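You operate a simulated robot arm through the tools that you are given. There is no shell and no other tool.

You run a simulated two-armed robot. Do the job below in one go: nothing can be reset, and whatever is moved stays where it is left.

JOB
Switch the press off, unplug it, let the needle fall to blue and free the tube.
Fine: Heat knob and red switch off, plug in the round holder, plate up, arm aside.

It is judged by the outcome, as a careful person would: the job done as asked, and still so three seconds after it is handed in. It fails if anything else is knocked over, pushed out of place, dropped, spilled or broken.

ROBOT AND FRAMES
Two 7-joint arms with two-finger grippers on one trunk that stands fixed in place. Base frame: the origin is at the foot of the trunk, x ahead of it, y to its left, z up. Lengths are in m, angles in degrees, forces in N, time in s.
The left shoulder is at [0.045, 0.175, 1.203], the right one opposite. With the tool pointing down near the work surface each hand reaches from about 0.1 to 0.84 m from the base axis, measured 20 degrees to its own side. Payload 2.94 kg a hand.
The TCP of each hand is the grasp point between the finger pads, 0.03 m short of the fingertips. In the tool frame z runs along the fingers and y along their closing line. The gripper opens to 0.138 m; its body begins 0.109 m behind the TCP.
Orientation is told as [roll, pitch, yaw] about the base's x, y, z axes, in that order, counted from this pose: with the fingers straight down and closing along the base's y, the tool's x points along the base's -x, its y along +y and its z along -z.

CONTROLS
- The arms move only by the tool nudge_tool. It takes "left_deltas", "right_deltas" or both (then of equal length, played together; a hand with none holds still); each is a list of rows, each a list of 3 entries, a list of its own where there are three numbers: the shift along the tool's x, y, z in units of 150 mm (1.0 is 150 mm), then the turn, a rotation vector about the tool's x, y, z in units of 180 degrees (1.0 is 180 degrees), then the gripper command, from -1 (fully open) to 1 (shut), values between in proportion. In form: [[[tx, ty, tz], [rx, ry, rz], gripper], ...]. A call has 1 to 20 rows; each row is the pose to reach, as a shift and turn from the pose commanded when the call began, along the tool's axes at that moment. A call with a number of a shift or a turn outside -1 to 1 is refused whole. A row lasts 0.2 s, in which the tool goes at most 0.05 m and 8.6 degrees; a call with a longer step from one row to the next is refused whole, and so is a gripper value outside its range. Where a pose cannot be reached the arm comes as near as it can. A force on the tool above 60 N (or 10 N above the force at the start of the call, whichever is more), or a blocked arm, ends the call early, and 0.2 s more pass. The fingers move at their own pace (about 0.045 m/s each) and stop on an object; they squeeze with about 42 N. The grip force told is the motor's: it shows also when the fingers shut on nothing. Time passes only in rows, and 0.2 s behind the last, so rows that repeat a pose let the fingers close. The reply holds the time, the measured pose of the TCP, the force on the tool along the base axes, the opening and the grip force, in the units named above and with some noise, with the torque about the TCP (base axes, N m) and any sound that the robot's microphone picked up.
- Cameras (640 x 400 px; columns grow to the right, rows downward): "scene" is now at [0.1111, 0.0389, 1.6862]; the picture's right is [0.45, -0.89, 0.00], its down [-0.61, -0.31, -0.73] and it looks along [0.65, 0.33, -0.69] (base axes); focal length 343 px, centre (320, 200). "left" rides on the left gripper at [0.071, -0.019, -0.146] in its tool frame; the picture's right is [0.26, 0.96, 0.00], its down [-0.85, 0.23, -0.48] and it looks along [-0.46, 0.12, 0.88] (tool axes); focal length 280 px, centre (320, 200). "right" rides on the right gripper at [0.071, 0.019, -0.146] in its tool frame; the picture's right is [-0.26, 0.97, 0.00], its down [-0.85, -0.23, -0.48] and it looks along [-0.46, -0.12, 0.88] (tool axes); focal length 280 px, centre (320, 200). There is no depth. A picture from a camera that has moved, and an enlarged one, comes with that camera's place and axes in the base frame and with its lens.
- grab_frame(camera): a new picture of that camera. No time passes.
- lift_body(by): moves the trunk up (or, below 0, down) by that many m; the arms and the scene camera ride with it, the base frame stays. It gives what a move gives, with no picture.
- head_to(pan, tilt): turns the head with the scene camera to pan (to the left, within 120 degrees either way) and tilt (down, from -29 to 69), counted from straight ahead of the robot (the tilt from the chest, where the trunk bows). It gives what a move gives.
- enlarge(camera, box): a new picture of the part [left, top, right, bottom] of that camera's present view, enlarged. No time passes.
- sign_off(): hands the job in; it is judged then, once.

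Nothing tells you positions but the pictures and the camera data. Unless the task says otherwise, let go and move clear before handing in.

The tools are called after ">>>" as a command line: name --argument value ..., lists and objects as JSON in quotes. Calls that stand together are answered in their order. nudge_tool: Moves the arms, as the interface text tells. Its arguments: {"type":"object","properties":{"left_deltas":{"type":"array","items":{"type":"array"}},"right_deltas":{"type":"array","items":{"type":"array"}}},"required":[]} The other tools are called the same way: lift_body (by) moves the trunk up or down; head_to (pan, tilt) turns the head that bears the scene camera; grab_frame (camera) takes a picture; enlarge (camera, box) takes an enlarged picture of a part of a camera's view; sign_off () hands the job in.

At the start:

```text
time: 0.0
left_eef_pos: [0.4583, 0.539, 1.3269]
left_ee_rot: [0.0, 0.0, 0.0]
left_wrist_force: [-0.1, -0.4, 0.2]
left_ft_torque: [-0.02, 0.0, 0.0]
left_grip_width: 0.1377
left_grip_force: 0.1
right_eef_pos: [0.5075, 0.0568, 1.2667]
right_ee_rot: [0.0, 0.1, 0.0]
right_wrist_force: [-0.9, 0.0, 0.2]
right_ft_torque: [0.01, 0.0, -0.01]
right_grip_width: 0.138
right_grip_force: 0.0
trunk travel left (down, up): [-0.375, 0.359]
head pan, tilt (commanded): [26.8, 43.3]
```

scene: 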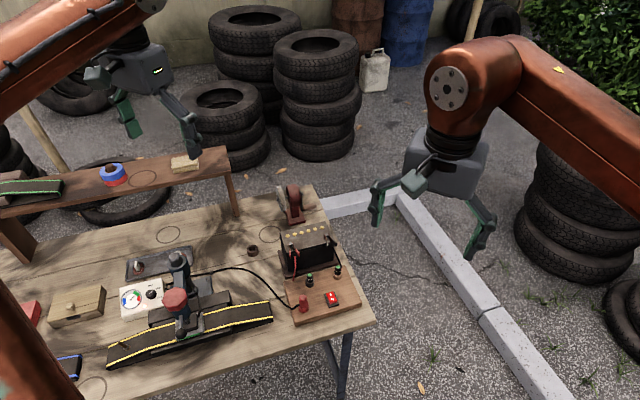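
right: 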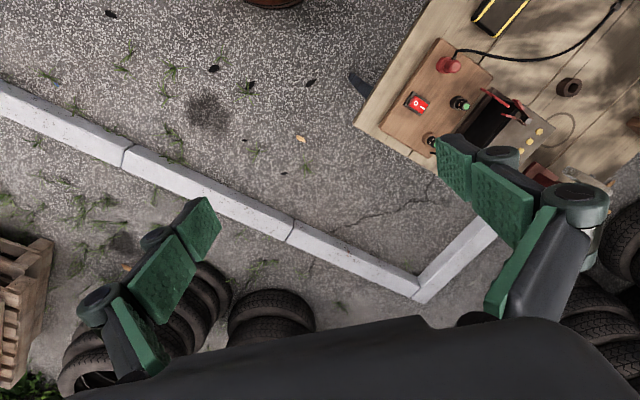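
left: 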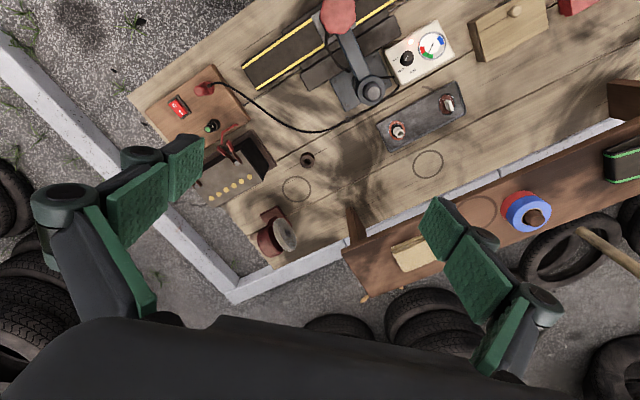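

I see a workbench with a hot press (red-knobbed arm over a tube), a control box with dial and knob, a wooden board with red switch and a red plug, and a battery. I'll look closer before moving anything.

>>> enlarge --camera "scene" --box '[90, 220, 290, 380]'

>>> enlarge --camera "scene" --box '[220, 170, 380, 330]'

>>> enlarge --camera "left" --box '[220, 0, 520, 190]'

>>> enlarge --camera "left" --box '[120, 60, 340, 270]'

>>> enlarge --camera "right" --box '[350, 0, 640, 200]'

```text
2.50 times, centred on (190, 300) of scene
camera zoom: at [0.1111, 0.0389, 1.6862], right [0.45, -0.89, 0.0], down [-0.61, -0.31, -0.73], along [0.65, 0.33, -0.69], focal length 857 px, centre (645, -50)
```

zoom: 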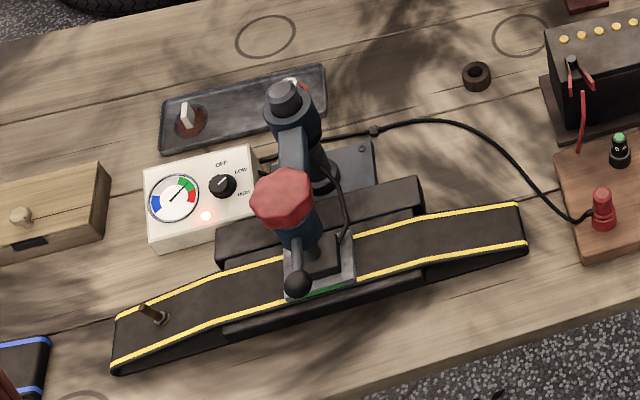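

```text
2.50 times, centred on (300, 250) of scene
camera zoom: at [0.1111, 0.0389, 1.6862], right [0.45, -0.89, 0.0], down [-0.61, -0.31, -0.73], along [0.65, 0.33, -0.69], focal length 857 px, centre (370, 75)
```

zoom: 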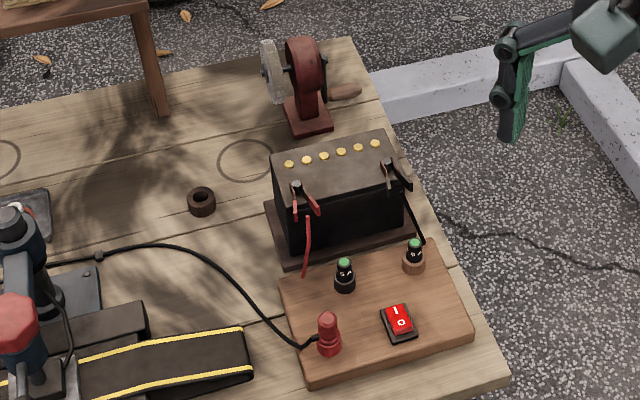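

```text
2.11 times, centred on (370, 95) of left
camera zoom: at [0.3863, 0.5214, 1.473], right [-0.26, 0.96, 0.0], down [0.85, 0.23, 0.48], along [0.46, 0.12, -0.88], focal length 590 px, centre (215, 421)
```

zoom: 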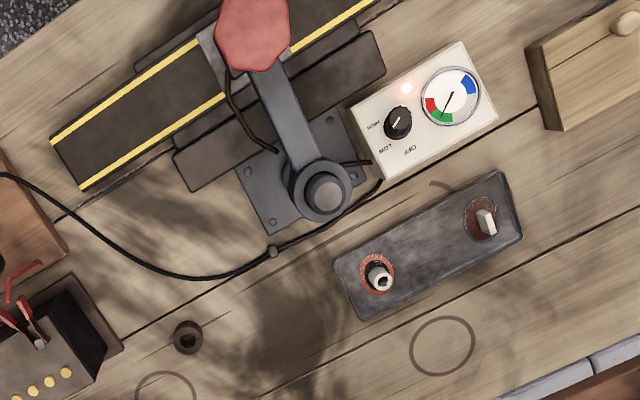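

```text
1.90 times, centred on (230, 165) of left
camera zoom: at [0.3863, 0.5214, 1.473], right [-0.26, 0.96, 0.0], down [0.85, 0.23, 0.48], along [0.46, 0.12, -0.88], focal length 534 px, centre (491, 267)
```

zoom: 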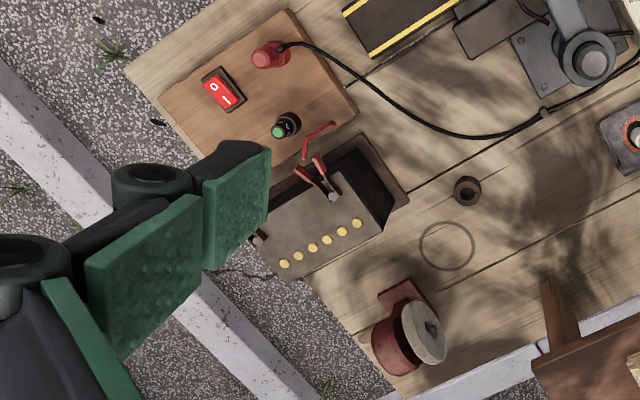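

```text
2.00 times, centred on (495, 100) of right
camera zoom: at [0.4369, 0.0755, 1.4117], right [0.26, 0.97, 0.0], down [0.85, -0.23, 0.47], along [0.46, -0.12, -0.88], focal length 561 px, centre (-30, 400)
```

zoom: 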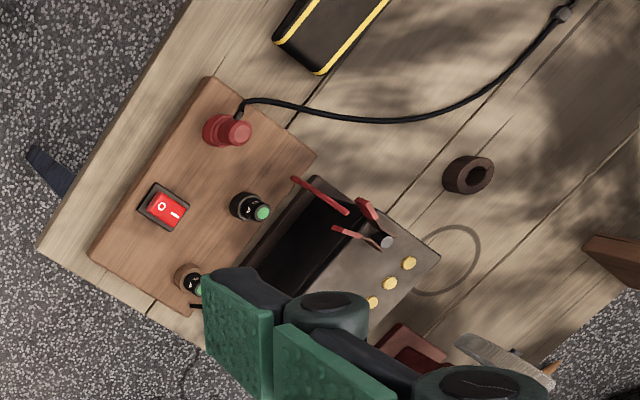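

The board with plug and switch is around x≈0.58, y≈0.25 and the press is left of it; I want sharper views of each control before I move.

>>> enlarge --camera "scene" --box '[110, 270, 190, 320]'

>>> enlarge --camera "scene" --box '[140, 240, 240, 350]'

>>> enlarge --camera "scene" --box '[280, 260, 370, 330]'

>>> enlarge --camera "left" --box '[300, 0, 460, 120]'

>>> enlarge --camera "left" --box '[140, 60, 240, 150]'

>>> enlarge --camera "scene" --box '[225, 225, 285, 275]'

```text
8.00 times, centred on (150, 295) of scene
camera zoom: at [0.1111, 0.0389, 1.6862], right [0.45, -0.89, 0.0], down [-0.61, -0.31, -0.73], along [0.65, 0.33, -0.69], focal length 2741 px, centre (1680, -560)
```

zoom: 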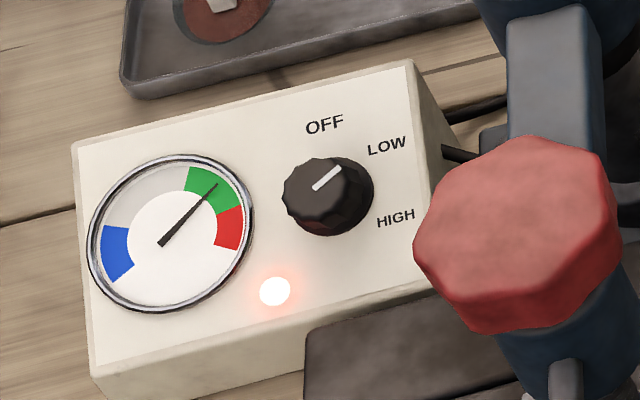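

```text
3.64 times, centred on (190, 295) of scene
camera zoom: at [0.1111, 0.0389, 1.6862], right [0.45, -0.89, 0.0], down [-0.61, -0.31, -0.73], along [0.65, 0.33, -0.69], focal length 1246 px, centre (793, -146)
```

zoom: 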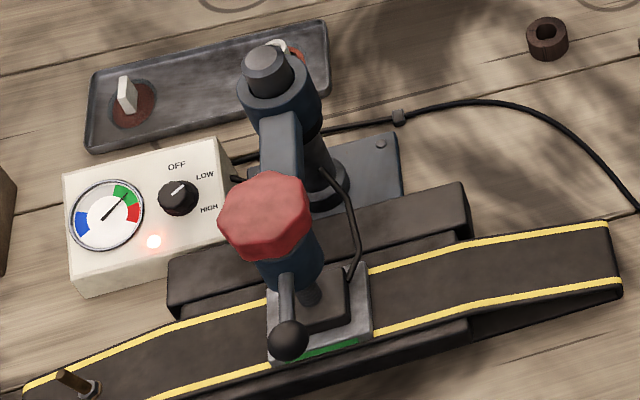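

```text
5.71 times, centred on (325, 295) of scene
camera zoom: at [0.1111, 0.0389, 1.6862], right [0.45, -0.89, 0.0], down [-0.61, -0.31, -0.73], along [0.65, 0.33, -0.69], focal length 1958 px, centre (291, -343)
```

zoom: 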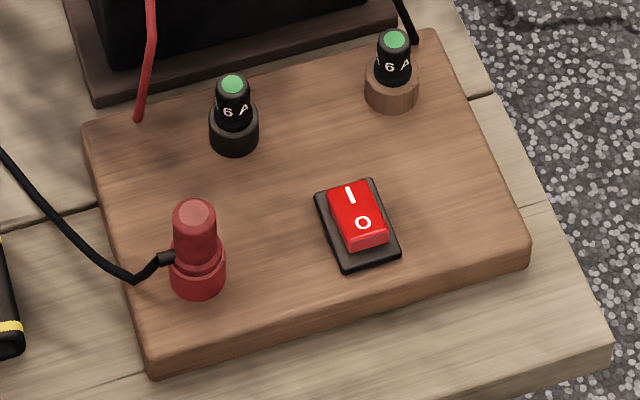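

```text
3.33 times, centred on (380, 60) of left
camera zoom: at [0.3863, 0.5214, 1.473], right [-0.26, 0.96, 0.0], down [0.85, 0.23, 0.48], along [0.46, 0.12, -0.88], focal length 935 px, centre (120, 667)
```

zoom: 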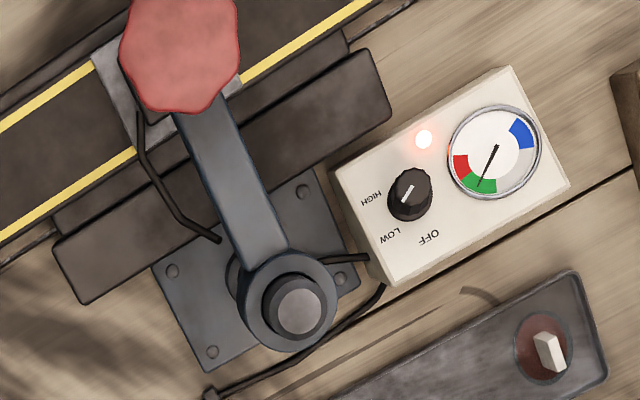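

```text
4.44 times, centred on (190, 105) of left
camera zoom: at [0.3863, 0.5214, 1.473], right [-0.26, 0.96, 0.0], down [0.85, 0.23, 0.48], along [0.46, 0.12, -0.88], focal length 1246 px, centre (898, 622)
```

zoom: 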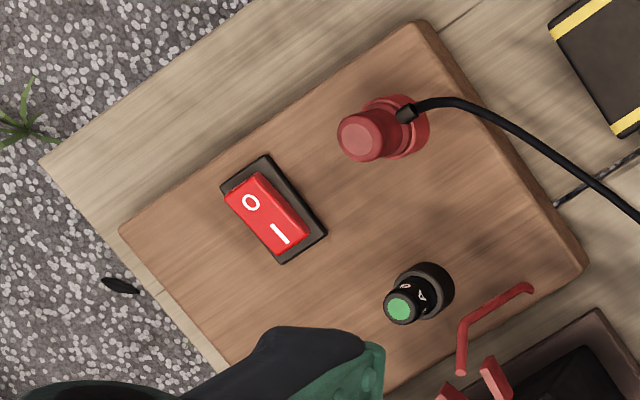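

```text
8.00 times, centred on (255, 250) of scene
camera zoom: at [0.1111, 0.0389, 1.6862], right [0.45, -0.89, 0.0], down [-0.61, -0.31, -0.73], along [0.65, 0.33, -0.69], focal length 2741 px, centre (840, -200)
```

zoom: 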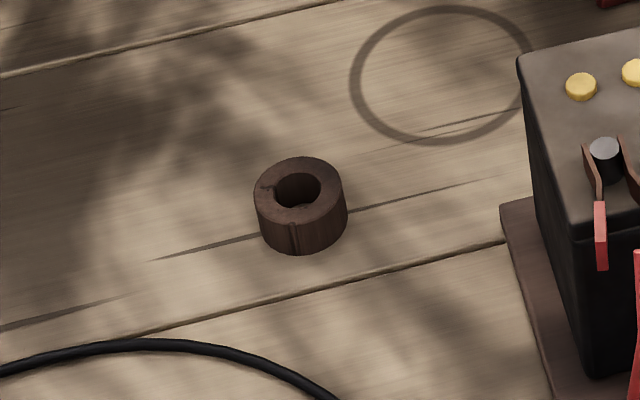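

The heat knob points at LOW, the needle is in green, and the rocker's I end is down (O end raised). Now I check the grippers' own size and the press geometry closely.

>>> enlarge --camera "scene" --box '[360, 120, 510, 270]'

>>> enlarge --camera "scene" --box '[80, 20, 240, 160]'

>>> enlarge --camera "scene" --box '[150, 270, 230, 350]'

>>> enlarge --camera "left" --box '[230, 0, 410, 110]'

```text
2.67 times, centred on (435, 195) of scene
camera zoom: at [0.1111, 0.0389, 1.6862], right [0.45, -0.89, 0.0], down [-0.61, -0.31, -0.73], along [0.65, 0.33, -0.69], focal length 914 px, centre (13, 213)
```

zoom: 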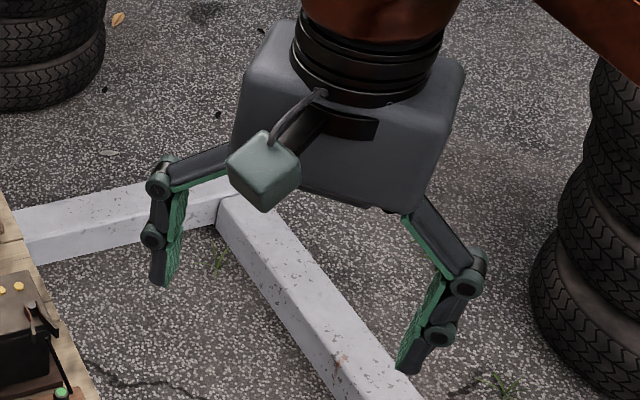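

```text
2.86 times, centred on (160, 90) of scene
camera zoom: at [0.1111, 0.0389, 1.6862], right [0.45, -0.89, 0.0], down [-0.61, -0.31, -0.73], along [0.65, 0.33, -0.69], focal length 979 px, centre (777, 514)
```

zoom: 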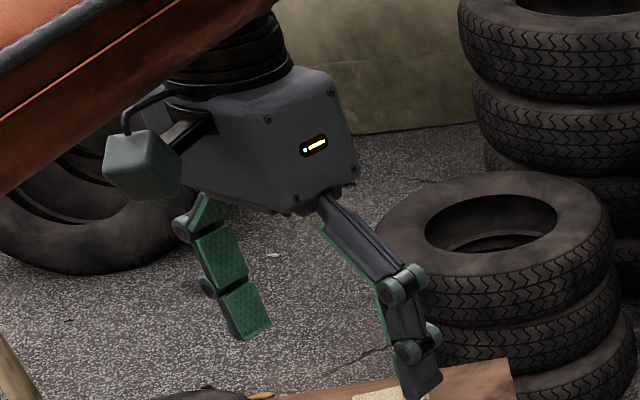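

```text
5.00 times, centred on (190, 310) of scene
camera zoom: at [0.1111, 0.0389, 1.6862], right [0.45, -0.89, 0.0], down [-0.61, -0.31, -0.73], along [0.65, 0.33, -0.69], focal length 1713 px, centre (970, -350)
```

zoom: 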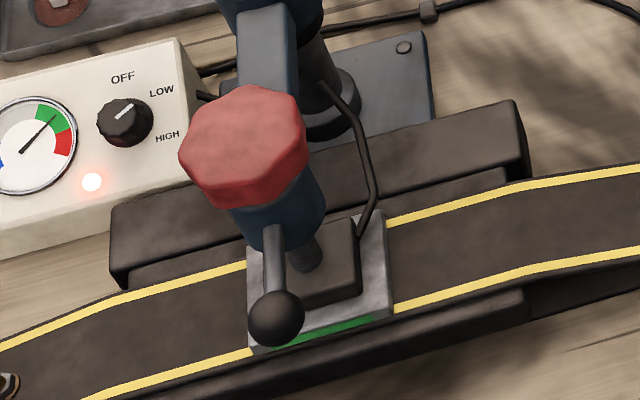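

```text
3.56 times, centred on (320, 55) of left
camera zoom: at [0.3863, 0.5214, 1.473], right [-0.26, 0.96, 0.0], down [0.85, 0.23, 0.48], along [0.46, 0.12, -0.88], focal length 997 px, centre (320, 716)
```

zoom: 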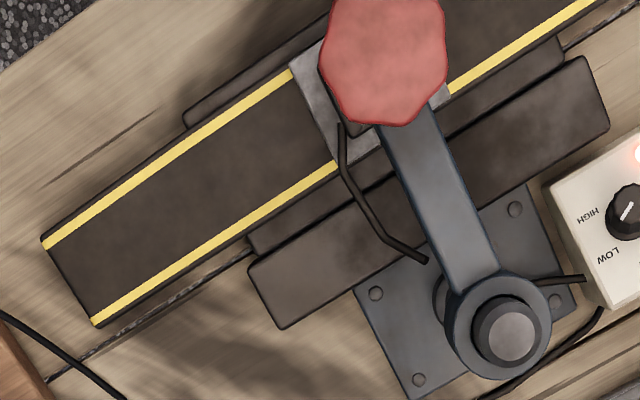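

The press arm pivots on a column at about (0.42, 0.61) with the red screw knob at (0.34, 0.54, 0.97); the heat knob is near (0.357, 0.685, 0.86). I'll bring the left hand above the heat knob, turned so the fingers straddle it away from the gauge, and look again.

>>> nudge_tool --left_deltas '[[[0.08, 0.12, 0.116], [0, 0, 0.036], -0.5], [[0.16, 0.245, 0.232], [0, 0, 0.072], 0.0], [[0.245, 0.37, 0.35], [0, 0, 0.108], 0.1], [[0.33, 0.495, 0.465], [0, 0, 0.144], 0.1], [[0.41, 0.62, 0.58], [0, 0, 0.18], 0.1], [[0.49, 0.74, 0.7], [0, 0, 0.216], 0.1], [[0.57, 0.87, 0.81], [0, 0, 0.252], 0.1], [[0.655, 0.99, 0.93], [0, 0, 0.289], 0.1]]'

```text
time: 1.8
left_eef_pos: [0.3586, 0.687, 1.1877]
left_ee_rot: [0.2, -0.1, -52.1]
left_wrist_force: [-1.4, 0.4, -0.7]
left_ft_torque: [0.02, -0.03, -0.03]
left_grip_width: 0.0621
left_grip_force: 0.0
left hand out of reach, approached as far as the arm can: row 5
right_eef_pos: [0.505, 0.0563, 1.2675]
right_ee_rot: [-0.1, -0.1, 0.0]
right_wrist_force: [-1.1, 0.2, 0.1]
right_ft_torque: [0.01, -0.05, 0.02]
right_grip_width: 0.1379
right_grip_force: 0.1
trunk travel left (down, up): [-0.375, 0.359]
head pan, tilt (commanded): [26.8, 43.3]
```

>>> grab_frame --camera "left"

>>> grab_frame --camera "scene"

```text
taken
camera left: at [0.2982, 0.7323, 1.334], right [0.6, 0.8, 0.0], down [0.7, -0.53, 0.48], along [0.38, -0.28, -0.88], focal length 280 px, centre (320, 200)
```

left: 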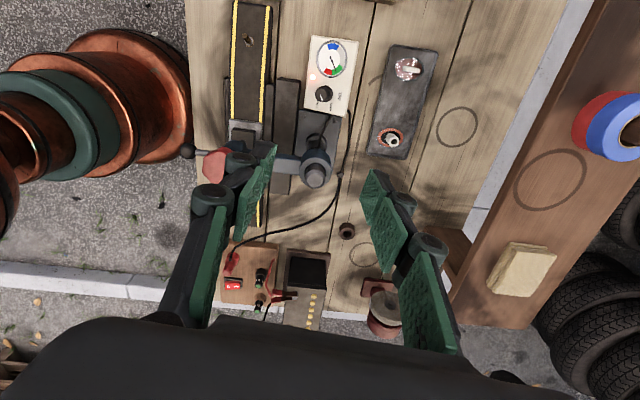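

```text
taken
camera scene: at [0.1089, 0.0382, 1.6865], right [0.45, -0.89, 0.0], down [-0.61, -0.31, -0.73], along [0.65, 0.33, -0.68], focal length 343 px, centre (320, 200)
```

scene: 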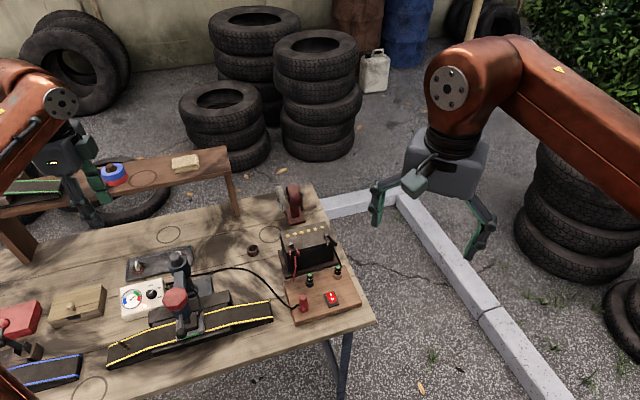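

>>> enlarge --camera "left" --box '[280, 20, 380, 130]'

>>> enlarge --camera "left" --box '[170, 110, 350, 230]'

>>> enlarge --camera "left" --box '[200, 190, 380, 310]'

>>> enlarge --camera "scene" --box '[0, 130, 200, 260]'

```text
3.64 times, centred on (330, 75) of left
camera zoom: at [0.2982, 0.7323, 1.334], right [0.6, 0.8, 0.0], down [0.7, -0.53, 0.48], along [0.38, -0.28, -0.88], focal length 1020 px, centre (284, 654)
```

zoom: 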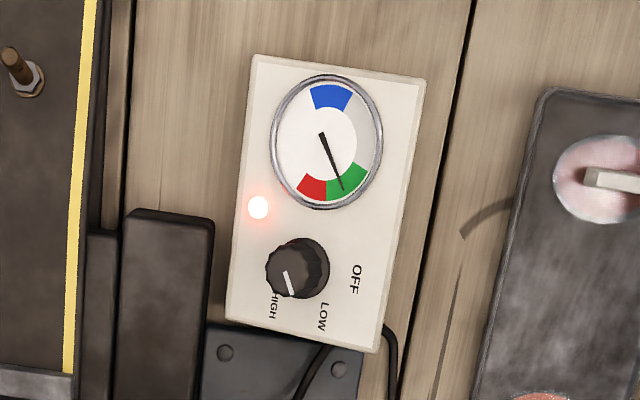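

```text
3.33 times, centred on (260, 170) of left
camera zoom: at [0.2982, 0.7323, 1.334], right [0.6, 0.8, 0.0], down [0.7, -0.53, 0.48], along [0.38, -0.28, -0.88], focal length 935 px, centre (520, 300)
```

zoom: 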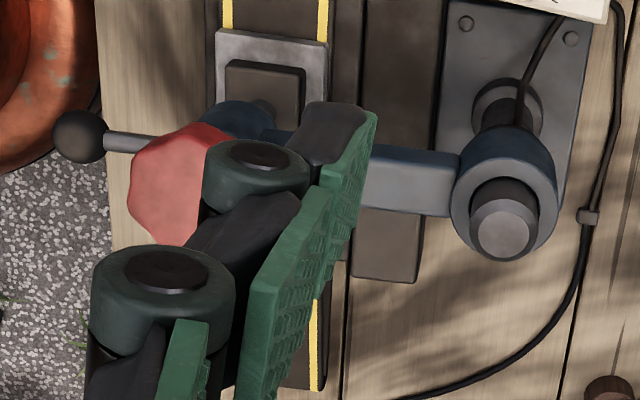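

```text
3.33 times, centred on (290, 250) of left
camera zoom: at [0.2982, 0.7323, 1.334], right [0.6, 0.8, 0.0], down [0.7, -0.53, 0.48], along [0.38, -0.28, -0.88], focal length 935 px, centre (420, 33)
```

zoom: 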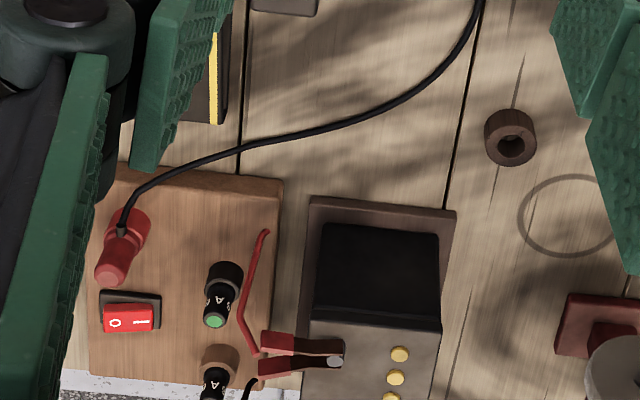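

```text
3.08 times, centred on (100, 195) of scene
camera zoom: at [0.1089, 0.0382, 1.6865], right [0.45, -0.89, 0.0], down [-0.61, -0.31, -0.73], along [0.65, 0.33, -0.68], focal length 1054 px, centre (997, 215)
```

zoom: 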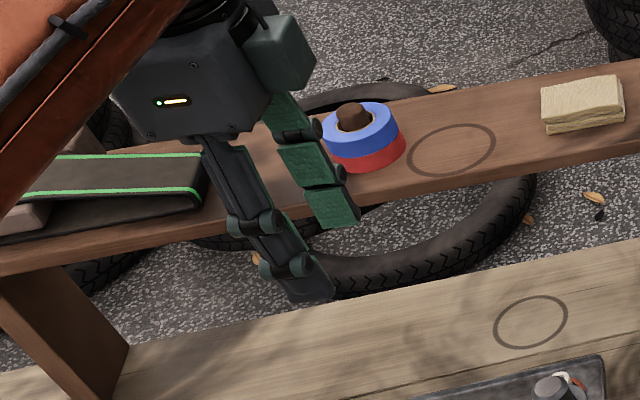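

The control box's face slopes about 20° toward the robot, and its long axis lies close to the 135° direction. I'll zoom in hard on the heat knob from both cameras to fix its centre and angles.

>>> enlarge --camera "left" --box '[300, 70, 348, 120]'

>>> enlarge --camera "scene" --box '[132, 274, 172, 304]'

>>> enlarge --camera "right" --box '[560, 0, 640, 80]'

```text
8.00 times, centred on (324, 95) of left
camera zoom: at [0.2982, 0.7323, 1.334], right [0.6, 0.8, 0.0], down [0.7, -0.53, 0.48], along [0.38, -0.28, -0.88], focal length 2243 px, centre (288, 1040)
```

zoom: 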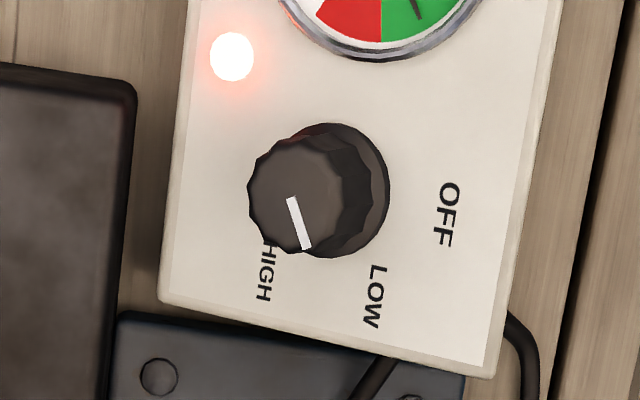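

```text
13.33 times, centred on (152, 289) of scene
camera zoom: at [0.1089, 0.0382, 1.6865], right [0.45, -0.89, 0.0], down [-0.61, -0.31, -0.73], along [0.65, 0.33, -0.68], focal length 4568 px, centre (2560, -987)
```

zoom: 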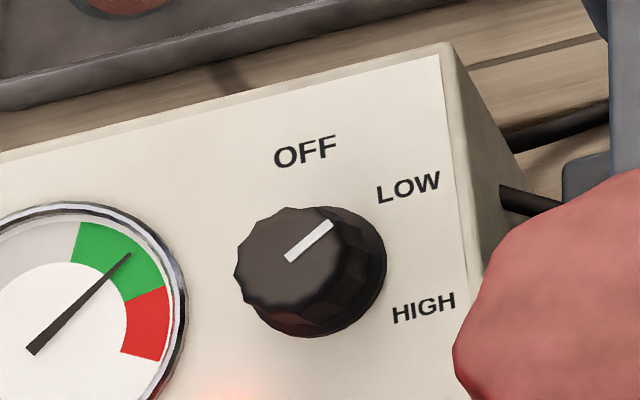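

```text
5.00 times, centred on (600, 40) of right
camera zoom: at [0.4351, 0.0748, 1.4126], right [0.26, 0.97, 0.0], down [0.85, -0.23, 0.48], along [0.46, -0.12, -0.88], focal length 1402 px, centre (-1080, 1000)
```

zoom: 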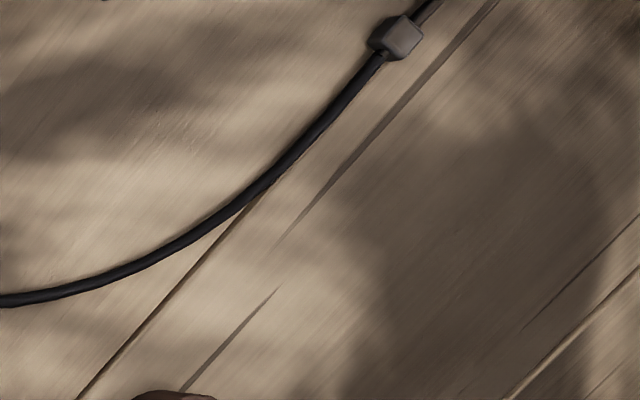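

The heat knob's base is near (0.360, 0.697, 0.827) on a 21° slope, pointing at LOW and needing about 60° counter-clockwise to reach OFF. I'll align the left tool with the knob's axis and descend partway.

>>> nudge_tool --left_deltas '[[[0.002, -0.048, 0.16], [-0.0185, 0.0062, 0.021], 0.1], [[0.004, -0.096, 0.32], [-0.037, 0.0124, 0.042], 0.1], [[0.006, -0.144, 0.48], [-0.0556, 0.0187, 0.0629], 0.1], [[0.008, -0.191, 0.64], [-0.0741, 0.0249, 0.0839], 0.1], [[0.01, -0.239, 0.8], [-0.0927, 0.0311, 0.1048], 0.1], [[0.012, -0.287, 0.96], [-0.1112, 0.0373, 0.1258], 0.1]]'

```text
time: 3.2
left_eef_pos: [0.3238, 0.6626, 1.0424]
left_ee_rot: [18.5, 10.3, -73.2]
left_wrist_force: [0.4, -1.3, 0.0]
left_ft_torque: [-0.03, -0.04, 0.0]
left_grip_width: 0.0621
left_grip_force: 0.1
right_eef_pos: [0.5068, 0.0572, 1.2679]
right_ee_rot: [0.0, 0.0, -0.1]
right_wrist_force: [-0.9, -0.6, 0.8]
right_ft_torque: [0.0, 0.01, 0.0]
right_grip_width: 0.1378
right_grip_force: 0.1
trunk travel left (down, up): [-0.375, 0.359]
head pan, tilt (commanded): [26.8, 43.3]
```

>>> grab_frame --camera "left"

>>> enlarge --camera "scene" --box '[60, 180, 260, 340]'

```text
taken
camera left: at [0.2483, 0.6893, 1.1862], right [0.82, 0.46, 0.35], down [0.33, -0.87, 0.36], along [0.47, -0.18, -0.86], focal length 280 px, centre (320, 200)
```

left: 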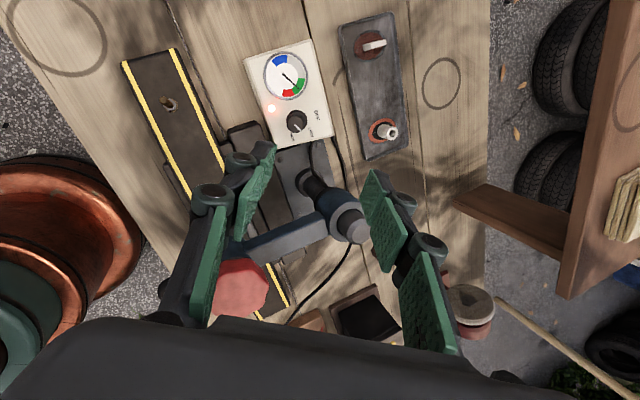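

```text
2.50 times, centred on (160, 260) of scene
camera zoom: at [0.1102, 0.039, 1.6863], right [0.45, -0.89, 0.0], down [-0.61, -0.31, -0.73], along [0.65, 0.33, -0.69], focal length 857 px, centre (720, 50)
```

zoom: 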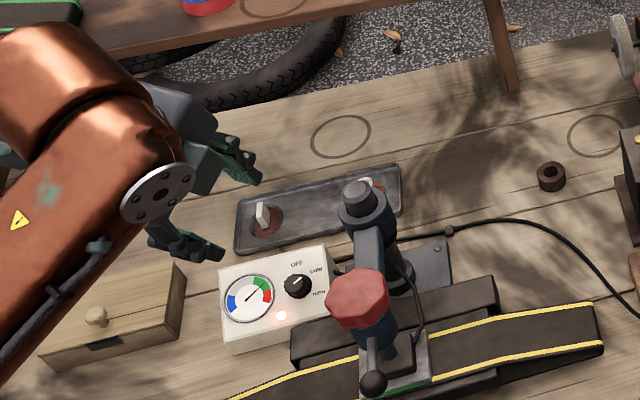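

>>> enlarge --camera "left" --box '[270, 100, 334, 140]'

```text
10.00 times, centred on (302, 120) of left
camera zoom: at [0.2483, 0.6893, 1.1862], right [0.82, 0.46, 0.35], down [0.33, -0.87, 0.36], along [0.47, -0.18, -0.86], focal length 2804 px, centre (500, 1000)
```

zoom: 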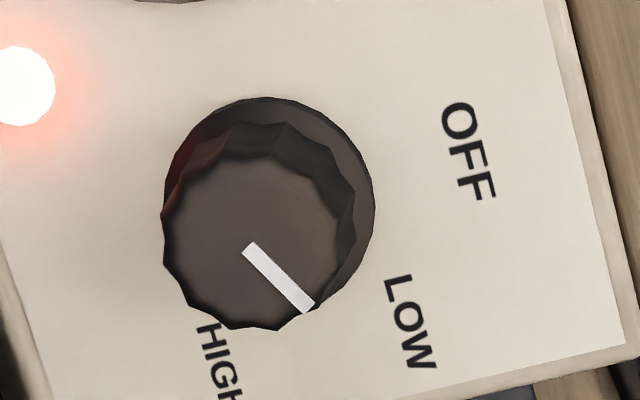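

Tool axis and knob axis agree; the knob sits 15 mm/27 mm off the tool line. I'll centre and descend most of the way, then check.

>>> nudge_tool --left_deltas '[[[-0.03, -0.05, 0.2], [0, 0, 0], 0.1], [[-0.06, -0.11, 0.45], [0, 0, 0], 0.1], [[-0.09, -0.16, 0.68], [0, 0, 0], 0.1], [[-0.1013, -0.1787, 0.9], [0, 0, 0], 0.1], [[-0.1013, -0.1787, 0.9], [0, 0, 0], 0.1]]'

>>> grab_frame --camera "left"

>>> enlarge --camera "scene" --box '[90, 220, 250, 340]'

```text
time: 4.4
left_eef_pos: [0.3366, 0.6754, 0.9071]
left_ee_rot: [18.4, 10.3, -73.2]
left_wrist_force: [-0.3, 0.8, 0.7]
left_ft_torque: [-0.02, -0.01, 0.01]
left_grip_width: 0.0624
left_grip_force: 0.1
right_eef_pos: [0.507, 0.0558, 1.2668]
right_ee_rot: [-0.1, -0.1, 0.0]
right_wrist_force: [0.6, -0.5, -0.7]
right_ft_torque: [-0.01, 0.02, 0.0]
right_grip_width: 0.1381
right_grip_force: 0.0
trunk travel left (down, up): [-0.375, 0.359]
head pan, tilt (commanded): [26.8, 43.3]
```

```text
taken
camera left: at [0.2627, 0.7027, 1.05], right [0.82, 0.46, 0.35], down [0.33, -0.87, 0.36], along [0.47, -0.18, -0.86], focal length 280 px, centre (320, 200)
```

left: 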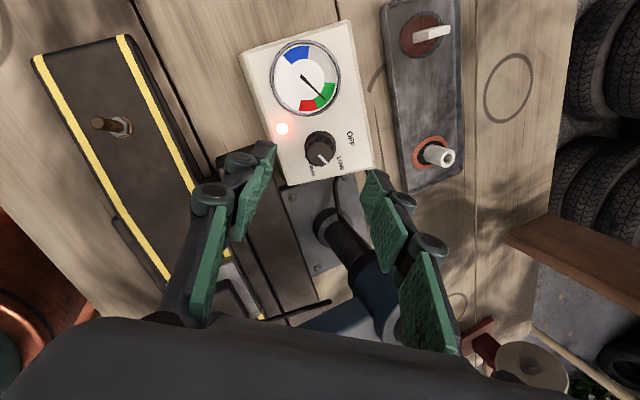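

```text
3.33 times, centred on (170, 280) of scene
camera zoom: at [0.1106, 0.0385, 1.6863], right [0.45, -0.89, 0.0], down [-0.61, -0.31, -0.73], along [0.65, 0.33, -0.69], focal length 1142 px, centre (820, -67)
```

zoom: 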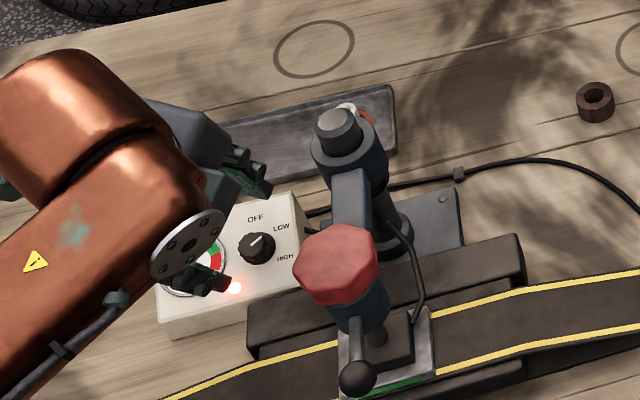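

>>> enlarge --camera "left" --box '[240, 110, 400, 210]'

```text
4.00 times, centred on (320, 160) of left
camera zoom: at [0.2627, 0.7027, 1.05], right [0.82, 0.46, 0.35], down [0.33, -0.87, 0.36], along [0.47, -0.18, -0.86], focal length 1122 px, centre (320, 360)
```

zoom: 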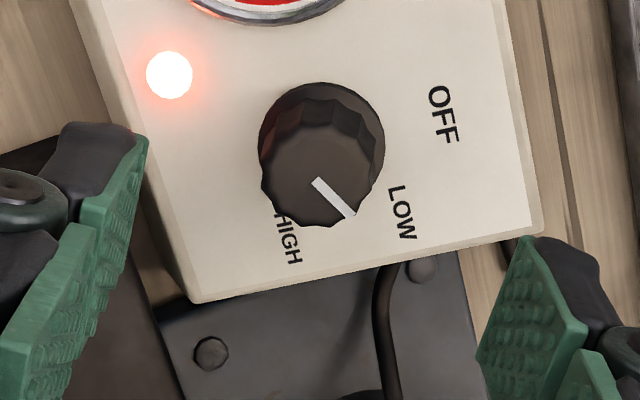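

Knob is centred between the fingertips. Descending the last 46 mm and closing on it.

>>> nudge_tool --left_deltas '[[[0.0, 0.0, 0.1], [0, 0, 0], 0.1], [[0.0, 0.0, 0.2], [0, 0, 0], 0.1], [[0.0, 0.0, 0.307], [0, 0, 0], 0.1], [[0.0, 0.0, 0.307], [0, 0, 0], 0.1]]'

>>> grab_frame --camera "left"

```text
time: 5.4
left_eef_pos: [0.3494, 0.6887, 0.8644]
left_ee_rot: [18.4, 10.4, -73.3]
left_wrist_force: [-0.6, -0.7, 0.6]
left_ft_torque: [0.01, 0.02, 0.04]
left_grip_width: 0.062
left_grip_force: 0.0
right_eef_pos: [0.5062, 0.0555, 1.2666]
right_ee_rot: [0.0, 0.1, 0.0]
right_wrist_force: [-0.3, -0.8, -0.4]
right_ft_torque: [0.0, 0.01, -0.01]
right_grip_width: 0.1378
right_grip_force: 0.0
trunk travel left (down, up): [-0.375, 0.359]
head pan, tilt (commanded): [26.8, 43.3]
```

```text
taken
camera left: at [0.2745, 0.7153, 1.0072], right [0.82, 0.46, 0.35], down [0.33, -0.87, 0.36], along [0.47, -0.18, -0.86], focal length 280 px, centre (320, 200)
```

left: 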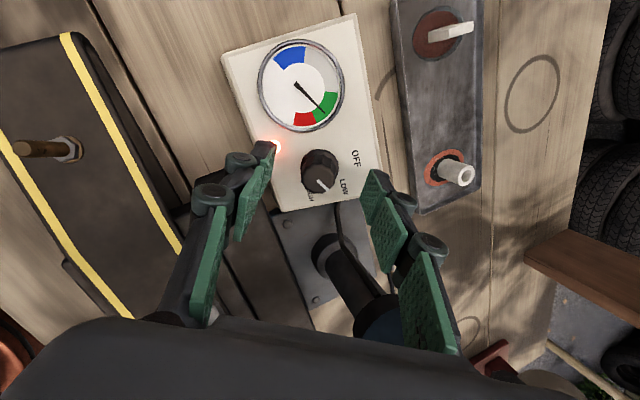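

>>> nudge_tool --left_deltas '[[[0, 0, 0], [0, 0, 0], 0.4], [[0, 0, 0], [0, 0, 0], 0.7], [[0, 0, 0], [0, 0, 0], 0.8], [[0, 0, 0], [0, 0, 0], 0.8], [[0, 0, 0], [0, 0, 0], 0.8]]'

>>> grab_frame --camera "left"

```text
time: 6.6
left_eef_pos: [0.3484, 0.6887, 0.8629]
left_ee_rot: [18.3, 10.3, -73.2]
left_wrist_force: [-2.4, -1.6, -1.5]
left_ft_torque: [0.1, 0.13, 0.05]
left_grip_width: 0.0228
left_grip_force: 45.6
right_eef_pos: [0.5072, 0.0566, 1.2658]
right_ee_rot: [0.0, 0.1, 0.0]
right_wrist_force: [1.0, 0.1, -0.3]
right_ft_torque: [-0.01, 0.0, -0.01]
right_grip_width: 0.1376
right_grip_force: 0.1
trunk travel left (down, up): [-0.375, 0.359]
head pan, tilt (commanded): [26.8, 43.3]
```

```text
taken
camera left: at [0.2742, 0.7153, 1.0068], right [0.82, 0.46, 0.35], down [0.33, -0.87, 0.36], along [0.47, -0.18, -0.86], focal length 280 px, centre (320, 200)
```

left: 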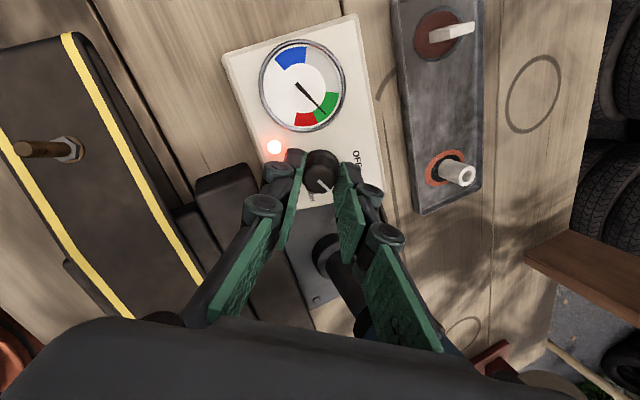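

Gripped on the knob with almost no side force. Now turning it 60° counter-clockwise toward OFF.

>>> nudge_tool --left_deltas '[[[0, 0, 0], [0, 0, -0.0417], 0.8], [[0, 0, 0], [0, 0, -0.0833], 0.8], [[0, 0, 0], [0, 0, -0.125], 0.8], [[0, 0, 0], [0, 0, -0.1667], 0.8], [[0, 0, 0], [0, 0, -0.2083], 0.8], [[0, 0, 0], [0, 0, -0.25], 0.8], [[0, 0, 0], [0, 0, -0.2917], 0.8], [[0, 0, 0], [0, 0, -0.3333], 0.8], [[0, 0, 0], [0, 0, -0.3333], 0.8]]'

>>> enlarge --camera "left" --box '[220, 40, 420, 240]'

>>> enlarge --camera "scene" --box '[110, 260, 190, 320]'

```text
time: 8.6
left_eef_pos: [0.3493, 0.6875, 0.8635]
left_ee_rot: [18.4, -10.3, -16.5]
left_wrist_force: [-9.6, -5.9, 1.8]
left_ft_torque: [0.05, 0.62, -0.32]
left_grip_width: 0.0226
left_grip_force: 45.2
right_eef_pos: [0.505, 0.0558, 1.2675]
right_ee_rot: [0.0, -0.1, -0.1]
right_wrist_force: [-1.1, 0.5, 0.8]
right_ft_torque: [-0.04, 0.03, -0.09]
right_grip_width: 0.1382
right_grip_force: 0.1
trunk travel left (down, up): [-0.375, 0.359]
head pan, tilt (commanded): [26.8, 43.3]
```

```text
2.00 times, centred on (320, 140) of left
camera zoom: at [0.2405, 0.6538, 0.9818], right [-0.04, 0.97, 0.25], down [0.73, -0.14, 0.67], along [0.68, 0.21, -0.7], focal length 561 px, centre (320, 320)
```

zoom: 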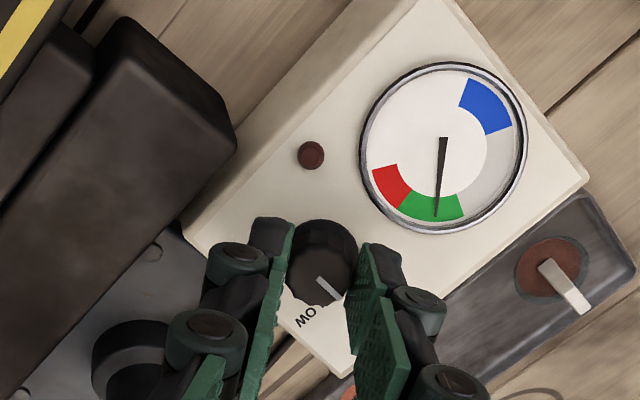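

```text
6.67 times, centred on (150, 290) of scene
camera zoom: at [0.1097, 0.0377, 1.6864], right [0.45, -0.89, 0.0], down [-0.61, -0.31, -0.73], along [0.65, 0.33, -0.69], focal length 2284 px, centre (1453, -400)
```

zoom: 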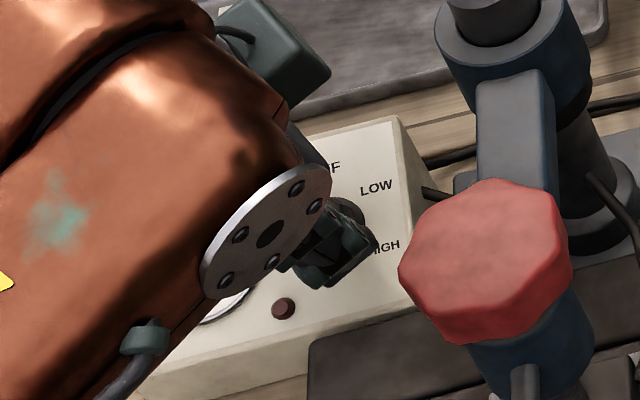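

The lamp went out, so the knob has reached OFF. I'll open and back straight off along the knob's axis.

>>> nudge_tool --left_deltas '[[[0, 0, 0], [0, 0, -0.325], 0.5], [[0, 0, 0], [0, 0, -0.325], 0.1], [[0, 0, 0], [0, 0, -0.325], 0.1], [[0, 0, 0], [0, 0, -0.325], 0.1]]'

```text
refused: row 1 steps farther than a row can; nothing moved
```

>>> nudge_tool --left_deltas '[[[0, 0, 0], [0, 0, 0], 0.5], [[0, 0, 0], [0, 0, 0], 0.1], [[0, 0, 0], [0, 0, 0], 0.1], [[0, 0, 0], [0, 0, 0], 0.1], [[0, 0, -0.15], [0, 0, 0], 0.1], [[0, 0, -0.4], [0, 0, 0], 0.1], [[0, 0, -0.65], [0, 0, 0], 0.1]]'

>>> enlarge --camera "left" --box '[220, 20, 420, 160]'

>>> grab_frame --camera "scene"

```text
time: 10.2
left_eef_pos: [0.3243, 0.6633, 0.9547]
left_ee_rot: [18.4, -10.3, -16.7]
left_wrist_force: [0.4, -0.5, -0.1]
left_ft_torque: [-0.01, -0.02, 0.03]
left_grip_width: 0.0621
left_grip_force: 0.0
right_eef_pos: [0.5059, 0.0557, 1.2672]
right_ee_rot: [-0.1, -0.1, 0.1]
right_wrist_force: [0.0, -0.6, 0.8]
right_ft_torque: [0.02, -0.04, 0.0]
right_grip_width: 0.1378
right_grip_force: 0.1
trunk travel left (down, up): [-0.375, 0.359]
head pan, tilt (commanded): [26.8, 43.3]
```

```text
2.86 times, centred on (320, 90) of left
camera zoom: at [0.216, 0.6296, 1.0733], right [-0.04, 0.97, 0.25], down [0.73, -0.15, 0.67], along [0.68, 0.21, -0.7], focal length 801 px, centre (320, 514)
```

zoom: 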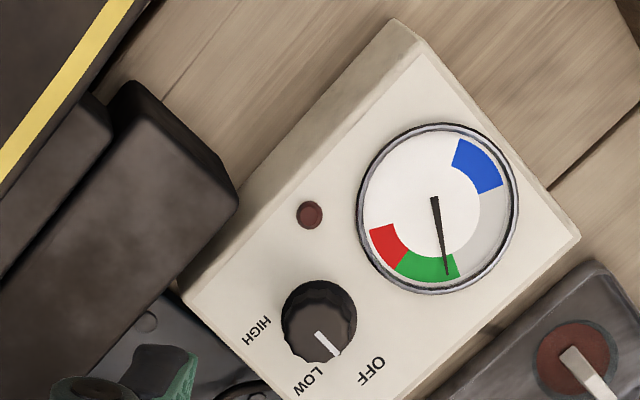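

```text
taken
camera scene: at [0.1105, 0.0382, 1.6863], right [0.45, -0.89, 0.0], down [-0.61, -0.31, -0.73], along [0.65, 0.33, -0.69], focal length 343 px, centre (320, 200)
```

scene: 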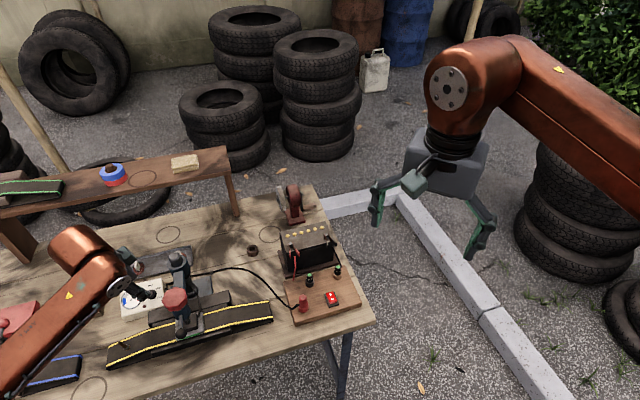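

>>> enlarge --camera "left" --box '[284, 100, 364, 160]'

>>> enlarge --camera "scene" --box '[112, 270, 192, 320]'

```text
6.67 times, centred on (324, 130) of left
camera zoom: at [0.216, 0.6296, 1.0733], right [-0.04, 0.97, 0.25], down [0.73, -0.15, 0.67], along [0.68, 0.21, -0.7], focal length 1869 px, centre (293, 667)
```

zoom: 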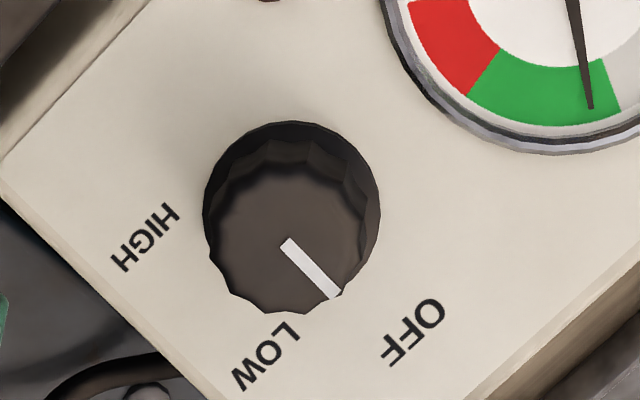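

```text
8.00 times, centred on (152, 295) of scene
camera zoom: at [0.1105, 0.0382, 1.6863], right [0.45, -0.89, 0.0], down [-0.61, -0.31, -0.73], along [0.65, 0.33, -0.69], focal length 2741 px, centre (1664, -560)
```

zoom: 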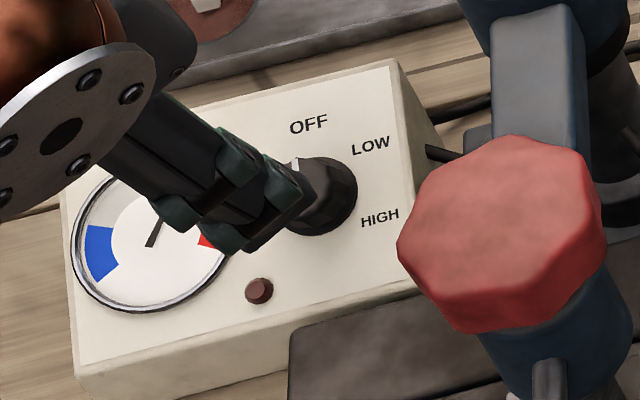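

The needle is already falling and the lamp is out; the knob's pointer looks about 5° short of dead-on OFF, so I'll re-grip and turn it the last few degrees.

>>> nudge_tool --left_deltas '[[[0, 0, 0.2], [0, 0, 0], 0.1], [[0, 0, 0.42], [0, 0, 0], 0.1], [[0, 0, 0.63], [0, 0, 0], 0.1], [[0, 0, 0.63], [0, 0, 0], 0.5], [[0, 0, 0.63], [0, 0, 0], 0.8], [[0, 0, 0.63], [0, 0, 0], 0.8], [[0, 0, 0.63], [0, 0, 0], 0.8], [[0, 0, 0.63], [0, 0, -0.02], 0.8], [[0, 0, 0.63], [0, 0, -0.04], 0.8], [[0, 0, 0.63], [0, 0, -0.045], 0.8]]'

>>> enlarge --camera "left" --box '[240, 60, 400, 220]'

```text
time: 12.4
left_eef_pos: [0.347, 0.6863, 0.8662]
left_ee_rot: [16.7, -12.8, -8.5]
left_wrist_force: [-3.5, -3.0, 2.2]
left_ft_torque: [0.04, 0.14, -0.35]
left_grip_width: 0.0219
left_grip_force: 45.2
right_eef_pos: [0.5073, 0.0551, 1.2671]
right_ee_rot: [0.0, -0.1, 0.0]
right_wrist_force: [0.2, -0.6, 0.9]
right_ft_torque: [0.02, 0.0, 0.0]
right_grip_width: 0.138
right_grip_force: 0.0
trunk travel left (down, up): [-0.375, 0.359]
head pan, tilt (commanded): [26.8, 43.3]
```

```text
2.50 times, centred on (320, 140) of left
camera zoom: at [0.2412, 0.6431, 0.9816], right [-0.17, 0.96, 0.21], down [0.72, -0.02, 0.7], along [0.68, 0.27, -0.68], focal length 701 px, centre (320, 350)
```

zoom: 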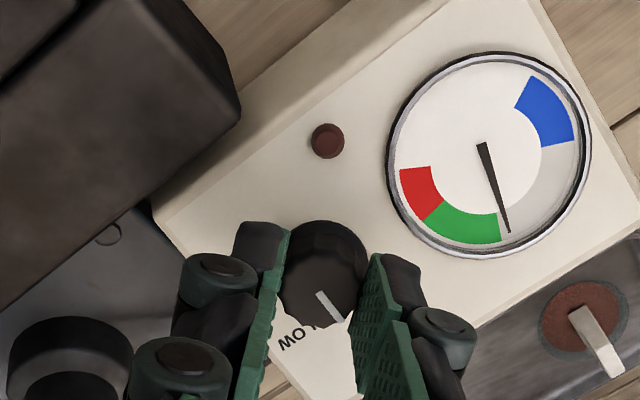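

>>> nudge_tool --left_deltas '[[[0, 0, 0], [0, 0, 0], 0.5], [[0, 0, 0], [0, 0, 0], 0.1], [[0, 0, 0], [0, 0, 0], 0.1], [[0, 0, 0], [0, 0, 0], 0.1], [[0, 0, -0.15], [0, 0, 0], 0.1], [[0, 0, -0.4], [0, 0, 0], 0.1], [[0, 0, -0.65], [0, 0, 0], 0.1], [[0, 0, -0.95], [0, 0, 0], 0.1]]'

>>> enlarge --camera "left" --box '[230, 20, 410, 140]'

>>> enlarge --camera "scene" --box '[112, 270, 192, 320]'

```text
time: 14.2
left_eef_pos: [0.311, 0.651, 1.0004]
left_ee_rot: [16.7, -12.9, -8.7]
left_wrist_force: [-0.7, -0.7, -0.7]
left_ft_torque: [0.03, -0.02, -0.03]
left_grip_width: 0.0621
left_grip_force: 0.0
right_eef_pos: [0.5064, 0.056, 1.2673]
right_ee_rot: [0.0, 0.0, 0.0]
right_wrist_force: [-0.4, 0.9, 0.0]
right_ft_torque: [0.01, -0.04, 0.01]
right_grip_width: 0.1382
right_grip_force: 0.0
trunk travel left (down, up): [-0.375, 0.359]
head pan, tilt (commanded): [26.8, 43.3]
```

```text
3.33 times, centred on (320, 80) of left
camera zoom: at [0.2045, 0.6067, 1.1161], right [-0.17, 0.96, 0.21], down [0.72, -0.03, 0.7], along [0.68, 0.28, -0.68], focal length 935 px, centre (320, 600)
```

zoom: 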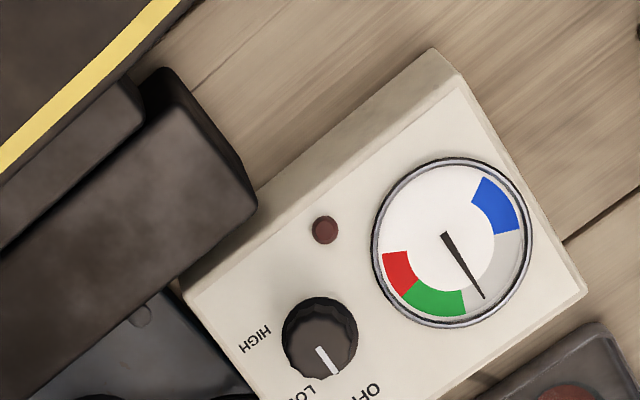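

```text
8.00 times, centred on (152, 295) of scene
camera zoom: at [0.1105, 0.0379, 1.6863], right [0.45, -0.89, 0.0], down [-0.61, -0.31, -0.73], along [0.65, 0.33, -0.69], focal length 2741 px, centre (1664, -560)
```

zoom: 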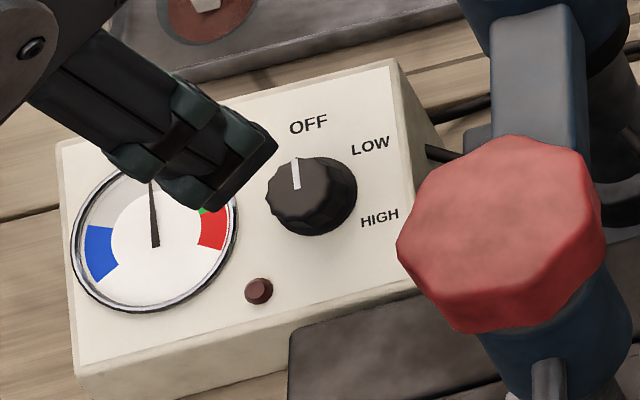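

Knob now reads OFF, lamp out, needle dropping. Next the red rocker at about (0.586, 0.243, 0.82), with its raised O end nearest the robot at (0.575, 0.232); I'll bring the right hand over it with fingers shut.

>>> nudge_tool --right_deltas '[[[-0.039, 0.1, 0.145], [0, 0, -0.0417], -0.6], [[-0.078, 0.2, 0.289], [0, 0, -0.0833], -0.2], [[-0.117, 0.3, 0.434], [0, 0, -0.125], 0.2], [[-0.155, 0.4, 0.578], [0, 0, -0.1667], 0.6], [[-0.194, 0.5, 0.723], [0, 0, -0.2083], 1.0], [[-0.233, 0.6, 0.867], [0, 0, -0.25], 1.0]]'

>>> grab_frame --camera "right"

>>> grab_frame --camera "scene"

```text
time: 15.6
left_eef_pos: [0.3128, 0.6526, 0.9996]
left_ee_rot: [16.6, -12.9, -8.6]
left_wrist_force: [0.5, -0.3, -0.6]
left_ft_torque: [-0.01, 0.02, -0.02]
left_grip_width: 0.0622
left_grip_force: 0.0
right_eef_pos: [0.5426, 0.1472, 1.1359]
right_ee_rot: [0.1, 0.0, 45.3]
right_wrist_force: [0.0, 0.8, -0.1]
right_ft_torque: [-0.02, -0.02, -0.01]
right_grip_width: 0.0215
right_grip_force: 1.1
trunk travel left (down, up): [-0.375, 0.359]
head pan, tilt (commanded): [26.8, 43.3]
```

```text
taken
camera right: at [0.4795, 0.1109, 1.2809], right [-0.5, 0.87, 0.0], down [0.76, 0.44, 0.47], along [0.41, 0.24, -0.88], focal length 280 px, centre (320, 200)
```

right: 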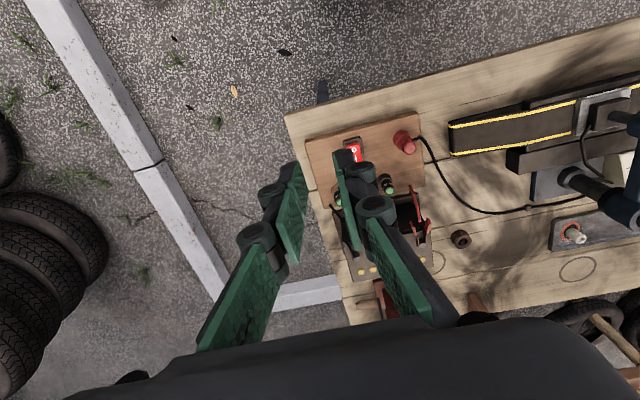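

```text
taken
camera scene: at [0.1118, 0.0402, 1.6861], right [0.45, -0.89, 0.0], down [-0.61, -0.31, -0.73], along [0.65, 0.33, -0.69], focal length 343 px, centre (320, 200)
```

scene: 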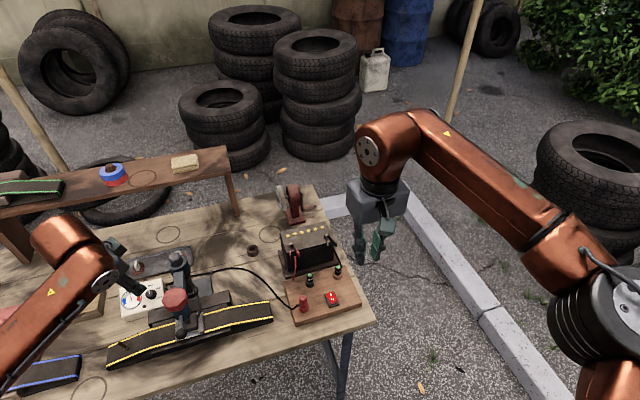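

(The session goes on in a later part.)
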